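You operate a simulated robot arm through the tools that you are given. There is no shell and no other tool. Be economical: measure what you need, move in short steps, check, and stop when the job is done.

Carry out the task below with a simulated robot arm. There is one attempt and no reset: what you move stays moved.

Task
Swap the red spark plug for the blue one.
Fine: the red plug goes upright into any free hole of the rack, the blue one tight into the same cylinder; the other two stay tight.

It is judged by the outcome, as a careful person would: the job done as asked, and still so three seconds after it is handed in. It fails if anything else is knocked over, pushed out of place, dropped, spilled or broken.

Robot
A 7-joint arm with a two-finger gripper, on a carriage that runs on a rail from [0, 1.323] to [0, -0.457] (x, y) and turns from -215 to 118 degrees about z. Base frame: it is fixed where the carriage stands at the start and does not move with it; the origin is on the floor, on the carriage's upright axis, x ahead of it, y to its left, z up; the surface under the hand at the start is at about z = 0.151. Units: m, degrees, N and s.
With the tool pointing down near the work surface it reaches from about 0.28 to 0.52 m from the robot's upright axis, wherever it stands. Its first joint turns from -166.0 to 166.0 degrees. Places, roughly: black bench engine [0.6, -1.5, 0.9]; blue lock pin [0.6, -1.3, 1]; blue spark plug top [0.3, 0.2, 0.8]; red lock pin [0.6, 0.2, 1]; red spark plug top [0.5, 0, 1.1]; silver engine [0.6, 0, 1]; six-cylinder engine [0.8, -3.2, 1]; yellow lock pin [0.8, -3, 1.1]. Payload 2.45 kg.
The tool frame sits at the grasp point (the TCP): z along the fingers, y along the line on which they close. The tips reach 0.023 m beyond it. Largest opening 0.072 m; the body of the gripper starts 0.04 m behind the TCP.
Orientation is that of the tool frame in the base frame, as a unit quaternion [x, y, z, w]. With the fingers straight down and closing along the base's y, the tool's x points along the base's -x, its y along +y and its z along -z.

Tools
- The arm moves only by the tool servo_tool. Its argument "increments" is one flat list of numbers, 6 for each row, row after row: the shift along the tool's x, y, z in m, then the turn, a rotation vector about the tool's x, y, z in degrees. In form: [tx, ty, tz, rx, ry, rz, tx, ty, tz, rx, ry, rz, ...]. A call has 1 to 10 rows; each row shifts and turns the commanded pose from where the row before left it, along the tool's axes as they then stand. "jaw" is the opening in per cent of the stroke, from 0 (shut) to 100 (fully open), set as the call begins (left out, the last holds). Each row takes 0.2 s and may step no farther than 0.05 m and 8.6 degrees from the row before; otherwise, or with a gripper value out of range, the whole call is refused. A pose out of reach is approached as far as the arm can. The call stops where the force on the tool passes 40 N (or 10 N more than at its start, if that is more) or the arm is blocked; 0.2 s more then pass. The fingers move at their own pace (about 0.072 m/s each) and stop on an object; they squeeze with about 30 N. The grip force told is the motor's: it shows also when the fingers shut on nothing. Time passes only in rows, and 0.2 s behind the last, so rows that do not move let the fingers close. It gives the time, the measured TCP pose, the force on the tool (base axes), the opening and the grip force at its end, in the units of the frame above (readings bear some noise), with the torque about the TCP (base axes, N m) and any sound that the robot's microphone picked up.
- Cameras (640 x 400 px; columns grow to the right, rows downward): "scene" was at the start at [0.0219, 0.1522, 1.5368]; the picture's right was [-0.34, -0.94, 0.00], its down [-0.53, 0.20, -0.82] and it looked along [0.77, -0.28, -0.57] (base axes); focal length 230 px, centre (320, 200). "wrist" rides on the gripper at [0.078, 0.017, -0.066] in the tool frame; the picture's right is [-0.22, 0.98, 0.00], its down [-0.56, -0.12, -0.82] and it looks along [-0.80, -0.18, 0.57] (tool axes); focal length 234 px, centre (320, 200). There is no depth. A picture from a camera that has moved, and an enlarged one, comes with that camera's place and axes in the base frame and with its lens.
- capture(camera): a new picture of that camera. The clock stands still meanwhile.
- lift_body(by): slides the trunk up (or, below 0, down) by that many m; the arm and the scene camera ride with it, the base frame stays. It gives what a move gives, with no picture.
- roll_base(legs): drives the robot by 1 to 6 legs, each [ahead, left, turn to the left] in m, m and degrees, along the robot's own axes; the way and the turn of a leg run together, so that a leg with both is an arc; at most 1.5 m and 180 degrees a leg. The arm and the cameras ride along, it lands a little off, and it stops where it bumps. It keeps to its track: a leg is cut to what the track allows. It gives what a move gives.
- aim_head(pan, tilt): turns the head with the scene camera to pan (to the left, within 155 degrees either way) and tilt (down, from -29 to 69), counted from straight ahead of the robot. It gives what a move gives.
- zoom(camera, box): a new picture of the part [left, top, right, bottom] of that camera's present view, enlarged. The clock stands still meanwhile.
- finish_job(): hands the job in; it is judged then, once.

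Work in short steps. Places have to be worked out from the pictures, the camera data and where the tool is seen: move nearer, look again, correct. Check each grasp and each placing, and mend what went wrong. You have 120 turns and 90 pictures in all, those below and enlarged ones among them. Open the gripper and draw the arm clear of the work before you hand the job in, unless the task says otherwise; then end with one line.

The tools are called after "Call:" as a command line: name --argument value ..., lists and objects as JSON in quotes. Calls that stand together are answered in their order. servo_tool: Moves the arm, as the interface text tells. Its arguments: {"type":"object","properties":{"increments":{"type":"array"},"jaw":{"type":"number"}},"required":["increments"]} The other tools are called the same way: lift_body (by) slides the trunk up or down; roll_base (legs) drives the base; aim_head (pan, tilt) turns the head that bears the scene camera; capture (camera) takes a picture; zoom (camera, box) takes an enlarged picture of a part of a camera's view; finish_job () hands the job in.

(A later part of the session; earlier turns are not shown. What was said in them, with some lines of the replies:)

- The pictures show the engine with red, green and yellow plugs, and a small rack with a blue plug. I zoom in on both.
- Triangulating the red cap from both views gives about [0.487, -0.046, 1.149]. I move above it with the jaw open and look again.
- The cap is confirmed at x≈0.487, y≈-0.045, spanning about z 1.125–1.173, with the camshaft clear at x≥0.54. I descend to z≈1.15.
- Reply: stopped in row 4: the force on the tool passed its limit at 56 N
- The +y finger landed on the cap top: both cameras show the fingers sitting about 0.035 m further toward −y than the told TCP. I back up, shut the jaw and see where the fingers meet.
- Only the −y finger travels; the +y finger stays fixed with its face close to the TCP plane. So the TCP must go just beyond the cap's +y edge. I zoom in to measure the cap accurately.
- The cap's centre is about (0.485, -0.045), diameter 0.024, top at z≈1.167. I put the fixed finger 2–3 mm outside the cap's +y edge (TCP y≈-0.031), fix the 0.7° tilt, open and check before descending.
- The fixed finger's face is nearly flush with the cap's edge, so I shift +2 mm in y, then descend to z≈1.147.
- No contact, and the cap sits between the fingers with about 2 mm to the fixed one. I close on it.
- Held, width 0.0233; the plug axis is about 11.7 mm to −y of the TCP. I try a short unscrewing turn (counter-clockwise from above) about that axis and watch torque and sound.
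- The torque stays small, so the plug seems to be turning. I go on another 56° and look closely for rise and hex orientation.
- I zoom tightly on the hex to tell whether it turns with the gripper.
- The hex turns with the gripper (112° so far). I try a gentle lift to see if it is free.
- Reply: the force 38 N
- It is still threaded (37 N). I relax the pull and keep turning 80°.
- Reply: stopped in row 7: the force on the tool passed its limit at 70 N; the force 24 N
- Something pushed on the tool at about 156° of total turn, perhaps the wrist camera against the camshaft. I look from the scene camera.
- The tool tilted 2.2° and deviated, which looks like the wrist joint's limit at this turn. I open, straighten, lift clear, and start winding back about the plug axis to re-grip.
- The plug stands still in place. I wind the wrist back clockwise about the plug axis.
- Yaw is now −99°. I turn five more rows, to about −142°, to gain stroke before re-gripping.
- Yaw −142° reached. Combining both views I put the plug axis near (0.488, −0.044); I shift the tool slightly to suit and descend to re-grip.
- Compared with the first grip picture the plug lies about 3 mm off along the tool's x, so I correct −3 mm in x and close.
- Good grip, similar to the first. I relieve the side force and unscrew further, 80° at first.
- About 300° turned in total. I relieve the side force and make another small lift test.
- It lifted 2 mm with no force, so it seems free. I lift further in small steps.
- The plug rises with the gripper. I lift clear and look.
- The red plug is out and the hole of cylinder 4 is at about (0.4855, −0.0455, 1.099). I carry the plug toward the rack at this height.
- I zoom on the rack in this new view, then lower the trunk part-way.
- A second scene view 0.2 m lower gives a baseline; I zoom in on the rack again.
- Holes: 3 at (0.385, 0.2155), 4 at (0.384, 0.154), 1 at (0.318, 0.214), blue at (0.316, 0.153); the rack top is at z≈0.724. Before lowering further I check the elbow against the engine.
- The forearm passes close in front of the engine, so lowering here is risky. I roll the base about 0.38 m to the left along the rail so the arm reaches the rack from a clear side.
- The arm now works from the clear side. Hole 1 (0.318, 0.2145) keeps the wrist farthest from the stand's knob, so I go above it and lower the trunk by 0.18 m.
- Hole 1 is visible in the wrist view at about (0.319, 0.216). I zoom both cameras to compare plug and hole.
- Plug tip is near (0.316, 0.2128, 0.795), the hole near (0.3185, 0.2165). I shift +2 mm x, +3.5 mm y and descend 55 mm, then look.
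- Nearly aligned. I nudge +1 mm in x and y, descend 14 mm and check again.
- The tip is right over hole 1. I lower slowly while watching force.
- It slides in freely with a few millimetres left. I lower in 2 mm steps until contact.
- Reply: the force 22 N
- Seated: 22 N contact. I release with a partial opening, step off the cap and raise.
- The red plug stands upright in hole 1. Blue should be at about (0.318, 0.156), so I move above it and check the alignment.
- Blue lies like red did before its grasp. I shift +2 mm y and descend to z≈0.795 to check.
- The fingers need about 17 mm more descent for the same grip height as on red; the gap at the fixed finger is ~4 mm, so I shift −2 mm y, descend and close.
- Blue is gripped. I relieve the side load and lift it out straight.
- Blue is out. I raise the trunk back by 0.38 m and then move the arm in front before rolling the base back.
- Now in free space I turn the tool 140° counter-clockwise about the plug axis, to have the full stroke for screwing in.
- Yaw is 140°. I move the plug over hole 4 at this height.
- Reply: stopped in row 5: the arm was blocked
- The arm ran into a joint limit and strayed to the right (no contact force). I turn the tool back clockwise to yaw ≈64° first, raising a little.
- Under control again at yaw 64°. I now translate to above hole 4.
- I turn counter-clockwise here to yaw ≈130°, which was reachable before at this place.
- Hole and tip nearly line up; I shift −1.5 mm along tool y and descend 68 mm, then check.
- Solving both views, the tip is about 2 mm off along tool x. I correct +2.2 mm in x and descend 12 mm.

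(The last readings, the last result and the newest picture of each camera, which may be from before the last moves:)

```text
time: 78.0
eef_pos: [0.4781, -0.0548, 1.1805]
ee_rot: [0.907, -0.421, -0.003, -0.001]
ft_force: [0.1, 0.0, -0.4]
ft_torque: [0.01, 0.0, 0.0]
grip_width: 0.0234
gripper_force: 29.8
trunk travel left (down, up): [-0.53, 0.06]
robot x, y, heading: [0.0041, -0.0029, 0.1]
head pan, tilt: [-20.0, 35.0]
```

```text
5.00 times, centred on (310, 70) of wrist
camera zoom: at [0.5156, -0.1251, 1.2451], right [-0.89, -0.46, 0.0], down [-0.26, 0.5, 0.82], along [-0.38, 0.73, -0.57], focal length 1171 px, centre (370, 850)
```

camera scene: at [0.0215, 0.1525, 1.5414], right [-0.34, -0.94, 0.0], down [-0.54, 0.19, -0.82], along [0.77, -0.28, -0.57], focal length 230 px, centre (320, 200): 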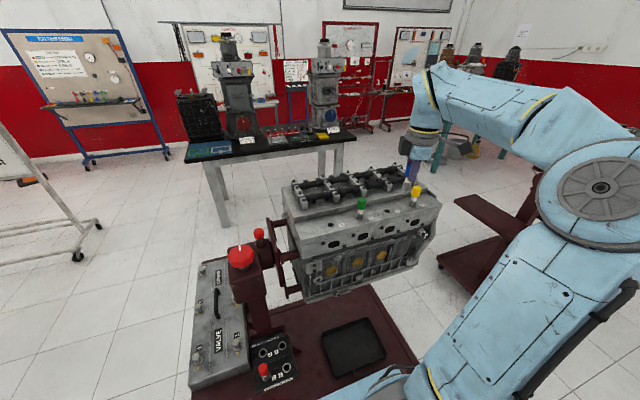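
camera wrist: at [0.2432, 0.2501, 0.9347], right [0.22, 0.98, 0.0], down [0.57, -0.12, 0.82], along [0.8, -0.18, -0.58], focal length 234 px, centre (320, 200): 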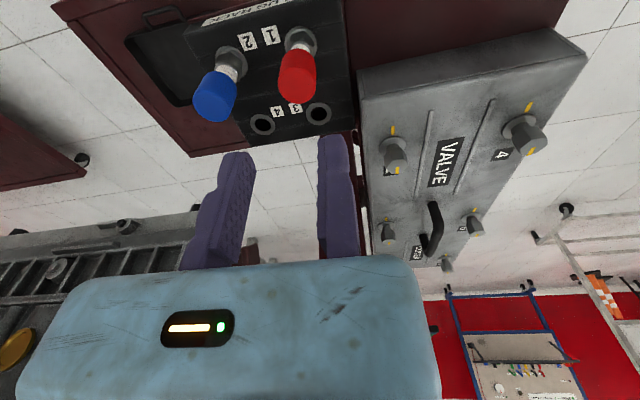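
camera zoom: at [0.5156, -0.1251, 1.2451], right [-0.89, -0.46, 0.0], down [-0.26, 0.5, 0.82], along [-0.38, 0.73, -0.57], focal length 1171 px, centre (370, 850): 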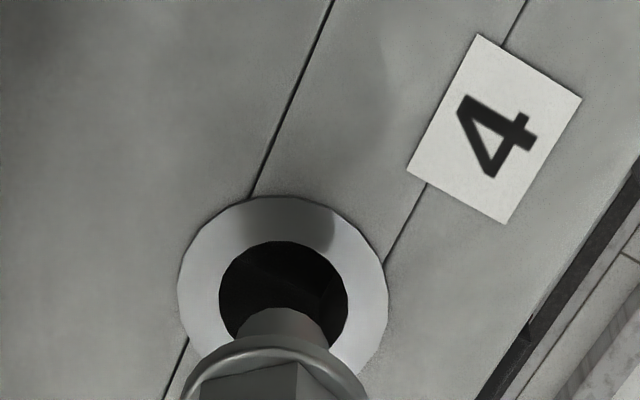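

The tip is over the hole. I lower in small steps until the thread touches.

Call:
servo_tool --increments '[0, 0, 0.003, 0, 0, 0, 0, 0, 0.003, 0, 0, 0, 0, 0, 0.003, 0, 0, 0, 0, 0, 0, 0, 0, 0]'

Call:
servo_tool --increments '[0, 0, 0.003, 0, 0, 0, 0, 0, 0.003, 0, 0, 0, 0, 0, 0, 0, 0, 0]'

Call:
zoom --camera "scene" --box '[310, 180, 360, 230]'

```text
time: 79.0
eef_pos: [0.4772, -0.0543, 1.1717]
ee_rot: [0.907, -0.421, -0.004, -0.001]
ft_force: [-0.6, 1.2, -0.1]
ft_torque: [0.01, 0.01, 0.0]
grip_width: 0.0233
gripper_force: 30.3
trunk travel left (down, up): [-0.53, 0.06]
robot x, y, heading: [-0.0039, 0.0004, -0.1]
head pan, tilt: [-20.0, 35.0]
```

```text
time: 79.8
eef_pos: [0.4772, -0.0549, 1.1658]
ee_rot: [0.907, -0.422, -0.003, -0.001]
ft_force: [-0.4, -0.5, -0.5]
ft_torque: [-0.02, 0.0, -0.01]
grip_width: 0.0236
gripper_force: 29.6
trunk travel left (down, up): [-0.53, 0.06]
robot x, y, heading: [0.0004, 0.0015, 0.3]
head pan, tilt: [-20.0, 35.0]
```

```text
8.00 times, centred on (335, 205) of scene
camera zoom: at [0.0215, 0.1525, 1.5414], right [-0.34, -0.94, 0.0], down [-0.54, 0.19, -0.82], along [0.77, -0.28, -0.57], focal length 1840 px, centre (200, 160)
```

zoom: 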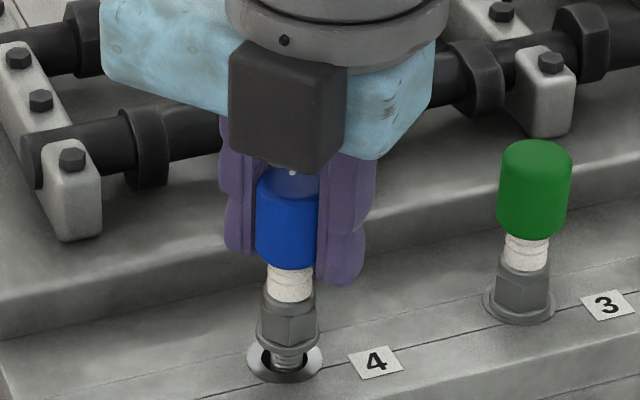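

It enters freely. I continue in 2 mm steps.

Call:
servo_tool --increments '[0, 0, 0.002, 0, 0, 0, 0, 0, 0.002, 0, 0, 0, 0, 0, 0.002, 0, 0, 0, 0, 0, 0, 0, 0, 0]'

Call:
servo_tool --increments '[0, 0, 0.002, 0, 0, 0, 0, 0, 0.002, 0, 0, 0, 0, 0, 0, 0, 0, 0]'

```text
time: 80.8
eef_pos: [0.4779, -0.0553, 1.1596]
ee_rot: [0.907, -0.422, -0.004, 0.0]
ft_force: [-0.5, -0.6, 0.3]
ft_torque: [0.02, 0.03, 0.02]
grip_width: 0.0234
gripper_force: 29.4
trunk travel left (down, up): [-0.53, 0.06]
robot x, y, heading: [0.0009, 0.0014, 0.3]
head pan, tilt: [-20.0, 35.0]
```

```text
time: 81.6
eef_pos: [0.4768, -0.055, 1.1563]
ee_rot: [0.907, -0.421, -0.003, -0.001]
ft_force: [-0.2, 0.2, -0.9]
ft_torque: [0.03, -0.04, 0.0]
grip_width: 0.0234
gripper_force: 29.8
trunk travel left (down, up): [-0.53, 0.06]
robot x, y, heading: [0.0011, -0.0041, 0.3]
head pan, tilt: [-20.0, 35.0]
```

Call:
servo_tool --increments '[0, 0, 0.002, 0, 0, 0, 0, 0, 0.0015, 0, 0, 0, 0, 0, 0, 0, 0, 0]'

Call:
zoom --camera "scene" --box '[310, 180, 360, 230]'

```text
time: 82.4
eef_pos: [0.4771, -0.0542, 1.1541]
ee_rot: [0.907, -0.42, -0.003, -0.001]
ft_force: [2.7, 1.0, 20.6]
ft_torque: [0.17, -0.37, -0.04]
grip_width: 0.0236
gripper_force: 29.7
trunk travel left (down, up): [-0.53, 0.06]
robot x, y, heading: [-0.0001, -0.0012, 0.3]
head pan, tilt: [-20.0, 35.0]
```

```text
8.00 times, centred on (335, 205) of scene
camera zoom: at [0.0205, 0.1527, 1.5417], right [-0.34, -0.94, 0.0], down [-0.54, 0.19, -0.82], along [0.77, -0.28, -0.57], focal length 1840 px, centre (200, 160)
```

zoom: 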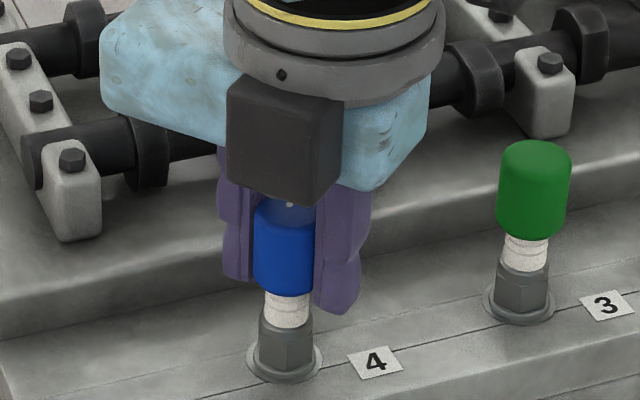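

Contact at 20 N, with the hex right at the seat. I now screw clockwise about the plug axis.

Call:
servo_tool --increments '[-0.00168, -0.00012, -0.0005, 0, 0, 8.24, -0.00168, -0.00012, 0, 0, 0, 8.24, -0.00168, -0.00012, 0, 0, 0, 8.24, -0.00168, -0.00012, 0, 0, 0, 8.24, -0.00168, -0.00012, 0, 0, 0, 8.24, -0.00168, -0.00012, 0, 0, 0, 8.24]'

Call:
servo_tool --increments '[-0.00168, -0.00012, 0, 0, 0, 8.24, -0.00168, -0.00012, 0, 0, 0, 8.24, -0.00168, -0.00012, 0, 0, 0, 8.24, -0.00168, -0.00012, 0, 0, 0, 8.24, -0.00168, -0.00012, 0, 0, 0, 8.24, -0.00168, -0.00012, 0, 0, 0, 8.24, -0.00168, -0.00012, 0, 0, 0, 8.24, -0.00168, -0.00012, 0, 0, 0, 8.24]'

```text
time: 83.8
eef_pos: [0.4731, -0.0459, 1.1535]
ee_rot: [-0.647, 0.763, 0.003, -0.001]
ft_force: [-4.2, -0.5, 22.7]
ft_torque: [-0.12, -0.1, -0.01]
grip_width: 0.0237
gripper_force: 29.9
trunk travel left (down, up): [-0.53, 0.06]
robot x, y, heading: [0.0007, -0.002, 0.2]
head pan, tilt: [-20.0, 35.0]
```

```text
time: 85.6
eef_pos: [0.4823, -0.0352, 1.1538]
ee_rot: [-0.128, 0.992, 0.002, -0.003]
ft_force: [-10.6, 6.7, 14.5]
ft_torque: [0.2, 0.64, -0.07]
grip_width: 0.0235
gripper_force: 30.6
trunk travel left (down, up): [-0.53, 0.06]
robot x, y, heading: [-0.0009, -0.0001, 0.2]
head pan, tilt: [-20.0, 35.0]
```

Turning smoothly (115° so far) with some side load; I relieve that and go on.

Call:
servo_tool --increments '[0.0012, 0.0011, 0, 0, 0, 0, -0.00168, -0.00012, 0, 0, 0, 8.24, -0.00168, -0.00012, 0, 0, 0, 8.24, -0.00168, -0.00012, 0, 0, 0, 8.24, -0.00168, -0.00012, 0, 0, 0, 8.24, -0.00168, -0.00012, 0, 0, 0, 8.24, -0.00168, -0.00012, 0, 0, 0, 8.24, -0.00168, -0.00012, 0, 0, 0, 8.24, -0.00168, -0.00012, 0, 0, 0, 8.24]'

Call:
servo_tool --increments '[-0.00168, -0.00012, 0, 0, 0, 8.24, -0.00168, -0.00012, 0, 0, 0, 8.24, -0.00168, -0.00012, 0, 0, 0, 8.24, -0.00168, -0.00012, 0, 0, 0, 8.24, -0.00168, -0.00012, 0, 0, 0, 8.24]'

Call:
zoom --camera "wrist" --box '[220, 30, 400, 170]'

```text
time: 87.6
eef_pos: [0.4929, -0.0377, 1.1536]
ee_rot: [0.433, 0.901, 0.0, -0.004]
ft_force: [-2.0, 6.9, 9.2]
ft_torque: [0.38, 0.08, 0.03]
grip_width: 0.0235
gripper_force: 30.1
trunk travel left (down, up): [-0.53, 0.06]
robot x, y, heading: [-0.0025, 0.0006, -0.0]
head pan, tilt: [-20.0, 35.0]
```

```text
time: 88.8
eef_pos: [0.497, -0.0462, 1.1528]
ee_rot: [0.722, 0.692, -0.002, -0.004]
ft_force: [1.4, 1.7, 2.1]
ft_torque: [0.06, -0.08, 0.57]
grip_width: 0.0234
gripper_force: 30.1
trunk travel left (down, up): [-0.53, 0.06]
robot x, y, heading: [-0.0028, 0.002, 0.2]
head pan, tilt: [-20.0, 35.0]
```

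```text
2.86 times, centred on (310, 100) of wrist
camera zoom: at [0.5182, 0.0296, 1.2175], right [0.97, -0.26, -0.01], down [-0.14, -0.56, 0.82], along [-0.22, -0.79, -0.57], focal length 669 px, centre (349, 486)
```

zoom: 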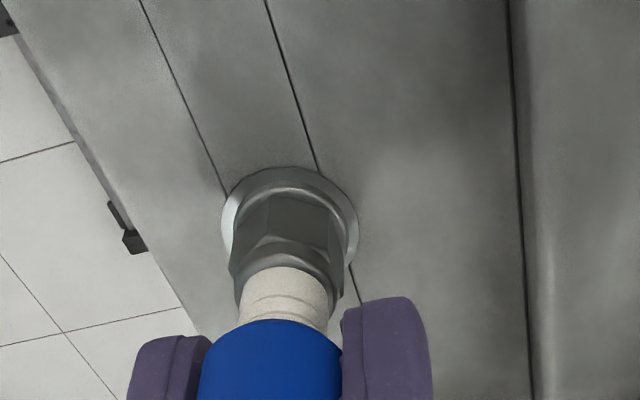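

The torque about z jumped to 0.57 N m, so it is getting tight. I turn a few more rows to confirm.

Call:
servo_tool --increments '[-0.00168, -0.00012, 0, 0, 0, 8.24, -0.00168, -0.00012, 0, 0, 0, 8.24]'

Call:
zoom --camera "wrist" --box '[220, 30, 400, 170]'

```text
time: 89.4
eef_pos: [0.4947, -0.0514, 1.1521]
ee_rot: [0.814, 0.581, -0.002, -0.003]
ft_force: [0.1, 0.1, 0.9]
ft_torque: [0.01, -0.01, 0.6]
grip_width: 0.0237
gripper_force: 29.9
trunk travel left (down, up): [-0.53, 0.06]
robot x, y, heading: [-0.0005, -0.0026, 0.3]
head pan, tilt: [-20.0, 35.0]
```

```text
2.86 times, centred on (310, 100) of wrist
camera zoom: at [0.5383, 0.0173, 1.2173], right [0.85, -0.52, -0.01], down [-0.29, -0.49, 0.82], along [-0.43, -0.7, -0.57], focal length 669 px, centre (349, 486)
```

zoom: 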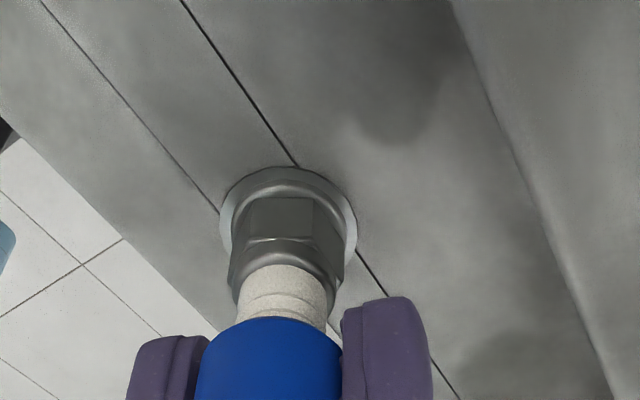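

The hex no longer turns while the cap slips at ≈0.6 N m: the plug is tight. I release and raise straight up.

Call:
servo_tool --increments '[0, 0, 0, 0, 0, 0, 0, 0, 0, 0, 0, 0, 0, 0.002, 0, 0, 0, 0, 0, 0, -0.02, 0, 0, 0, 0, 0, -0.03, 0, 0, 0, 0, 0, -0.03, 0, 0, 0, 0, 0, -0.03, 0, 0, 0, 0, 0, 0, 0, 0, 0]' --jaw 65

Call:
zoom --camera "scene" --box '[280, 150, 440, 250]'

Call:
capture --camera "wrist"

```text
time: 91.2
eef_pos: [0.4988, -0.0514, 1.2634]
ee_rot: [0.813, 0.583, -0.002, -0.004]
ft_force: [-0.8, -0.6, -0.2]
ft_torque: [0.02, -0.03, -0.03]
grip_width: 0.0467
gripper_force: 0.0
trunk travel left (down, up): [-0.53, 0.06]
robot x, y, heading: [-0.0002, -0.0005, 0.3]
head pan, tilt: [-20.0, 35.0]
```

```text
4.00 times, centred on (360, 200) of scene
camera zoom: at [0.0213, 0.1525, 1.5414], right [-0.34, -0.94, 0.0], down [-0.54, 0.19, -0.82], along [0.77, -0.28, -0.57], focal length 920 px, centre (160, 200)
```

zoom: 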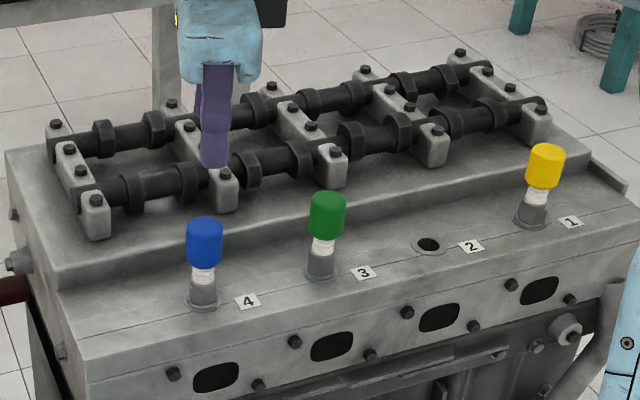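

```text
14 pictures are left
camera wrist: at [0.5408, 0.0172, 1.3278], right [0.85, -0.52, -0.01], down [-0.29, -0.49, 0.82], along [-0.43, -0.7, -0.57], focal length 234 px, centre (320, 200)
```

wrist: 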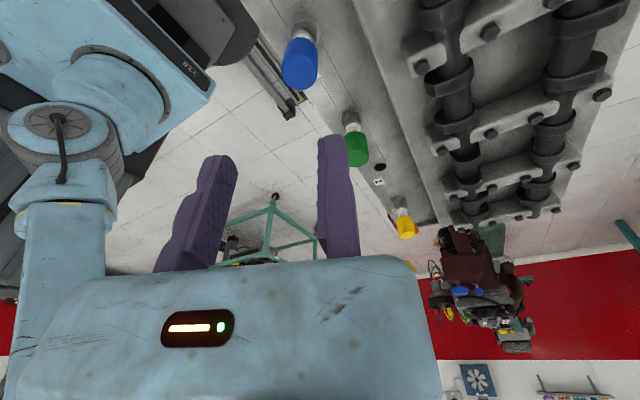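

Blue sits upright and level with green, and the others are undisturbed. I draw the arm back clear and check the rack once more.

Call:
servo_tool --increments '[0, 0, -0.03, 0, 0, 0, -0.011, -0.0315, 0, 0, 0, 0, -0.011, -0.0315, 0, 0, 0, 0, -0.011, -0.0315, 0, 0, 0, 0, 0, 0, 0, 0, 0, 0]'

Call:
capture --camera "scene"

Call:
zoom --camera "scene" --box '[230, 320, 330, 400]'

```text
time: 92.4
eef_pos: [0.4, -0.0522, 1.2928]
ee_rot: [0.813, 0.582, -0.001, -0.003]
ft_force: [0.0, 0.5, 0.3]
ft_torque: [-0.02, 0.02, 0.0]
grip_width: 0.0467
gripper_force: 0.2
trunk travel left (down, up): [-0.53, 0.06]
robot x, y, heading: [0.0019, -0.0002, 0.5]
head pan, tilt: [-20.0, 35.0]
```

```text
13 pictures are left
camera scene: at [0.0214, 0.152, 1.5414], right [-0.34, -0.94, 0.0], down [-0.54, 0.2, -0.82], along [0.77, -0.28, -0.57], focal length 230 px, centre (320, 200)
```

scene: 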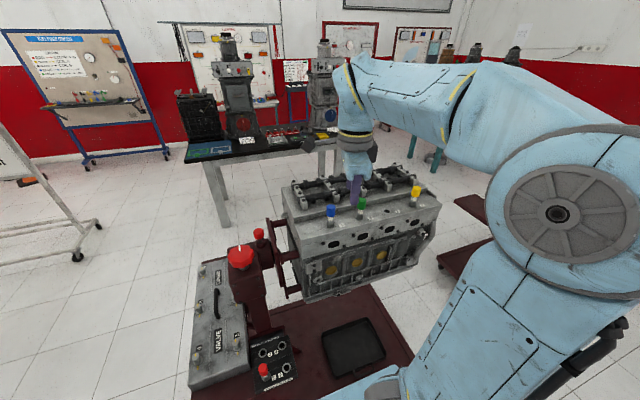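

```text
5.00 times, centred on (280, 360) of scene
camera zoom: at [0.0214, 0.152, 1.5414], right [-0.34, -0.94, 0.0], down [-0.54, 0.2, -0.82], along [0.77, -0.28, -0.57], focal length 1150 px, centre (520, -600)
```

zoom: 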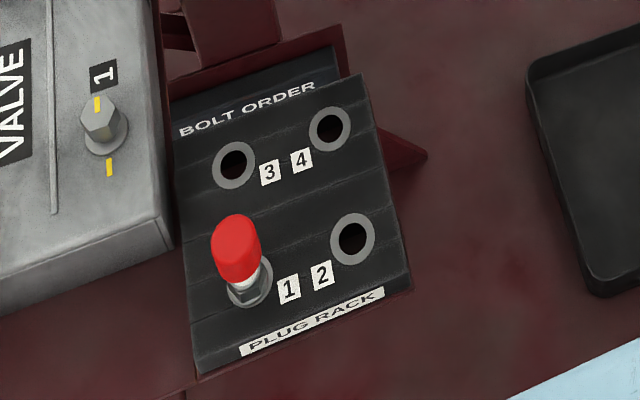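

The red plug stands upright in rack hole 1, the blue plug is tight in cylinder 4, the green and yellow plugs are untouched and the arm is clear. I hand in the job.

Call:
finish_job

```text
The job is handed in.
```

The swap is done and handed in: the blue plug is tight in cylinder 4, the red plug stands upright in rack hole 1, and the green and yellow plugs were not touched.
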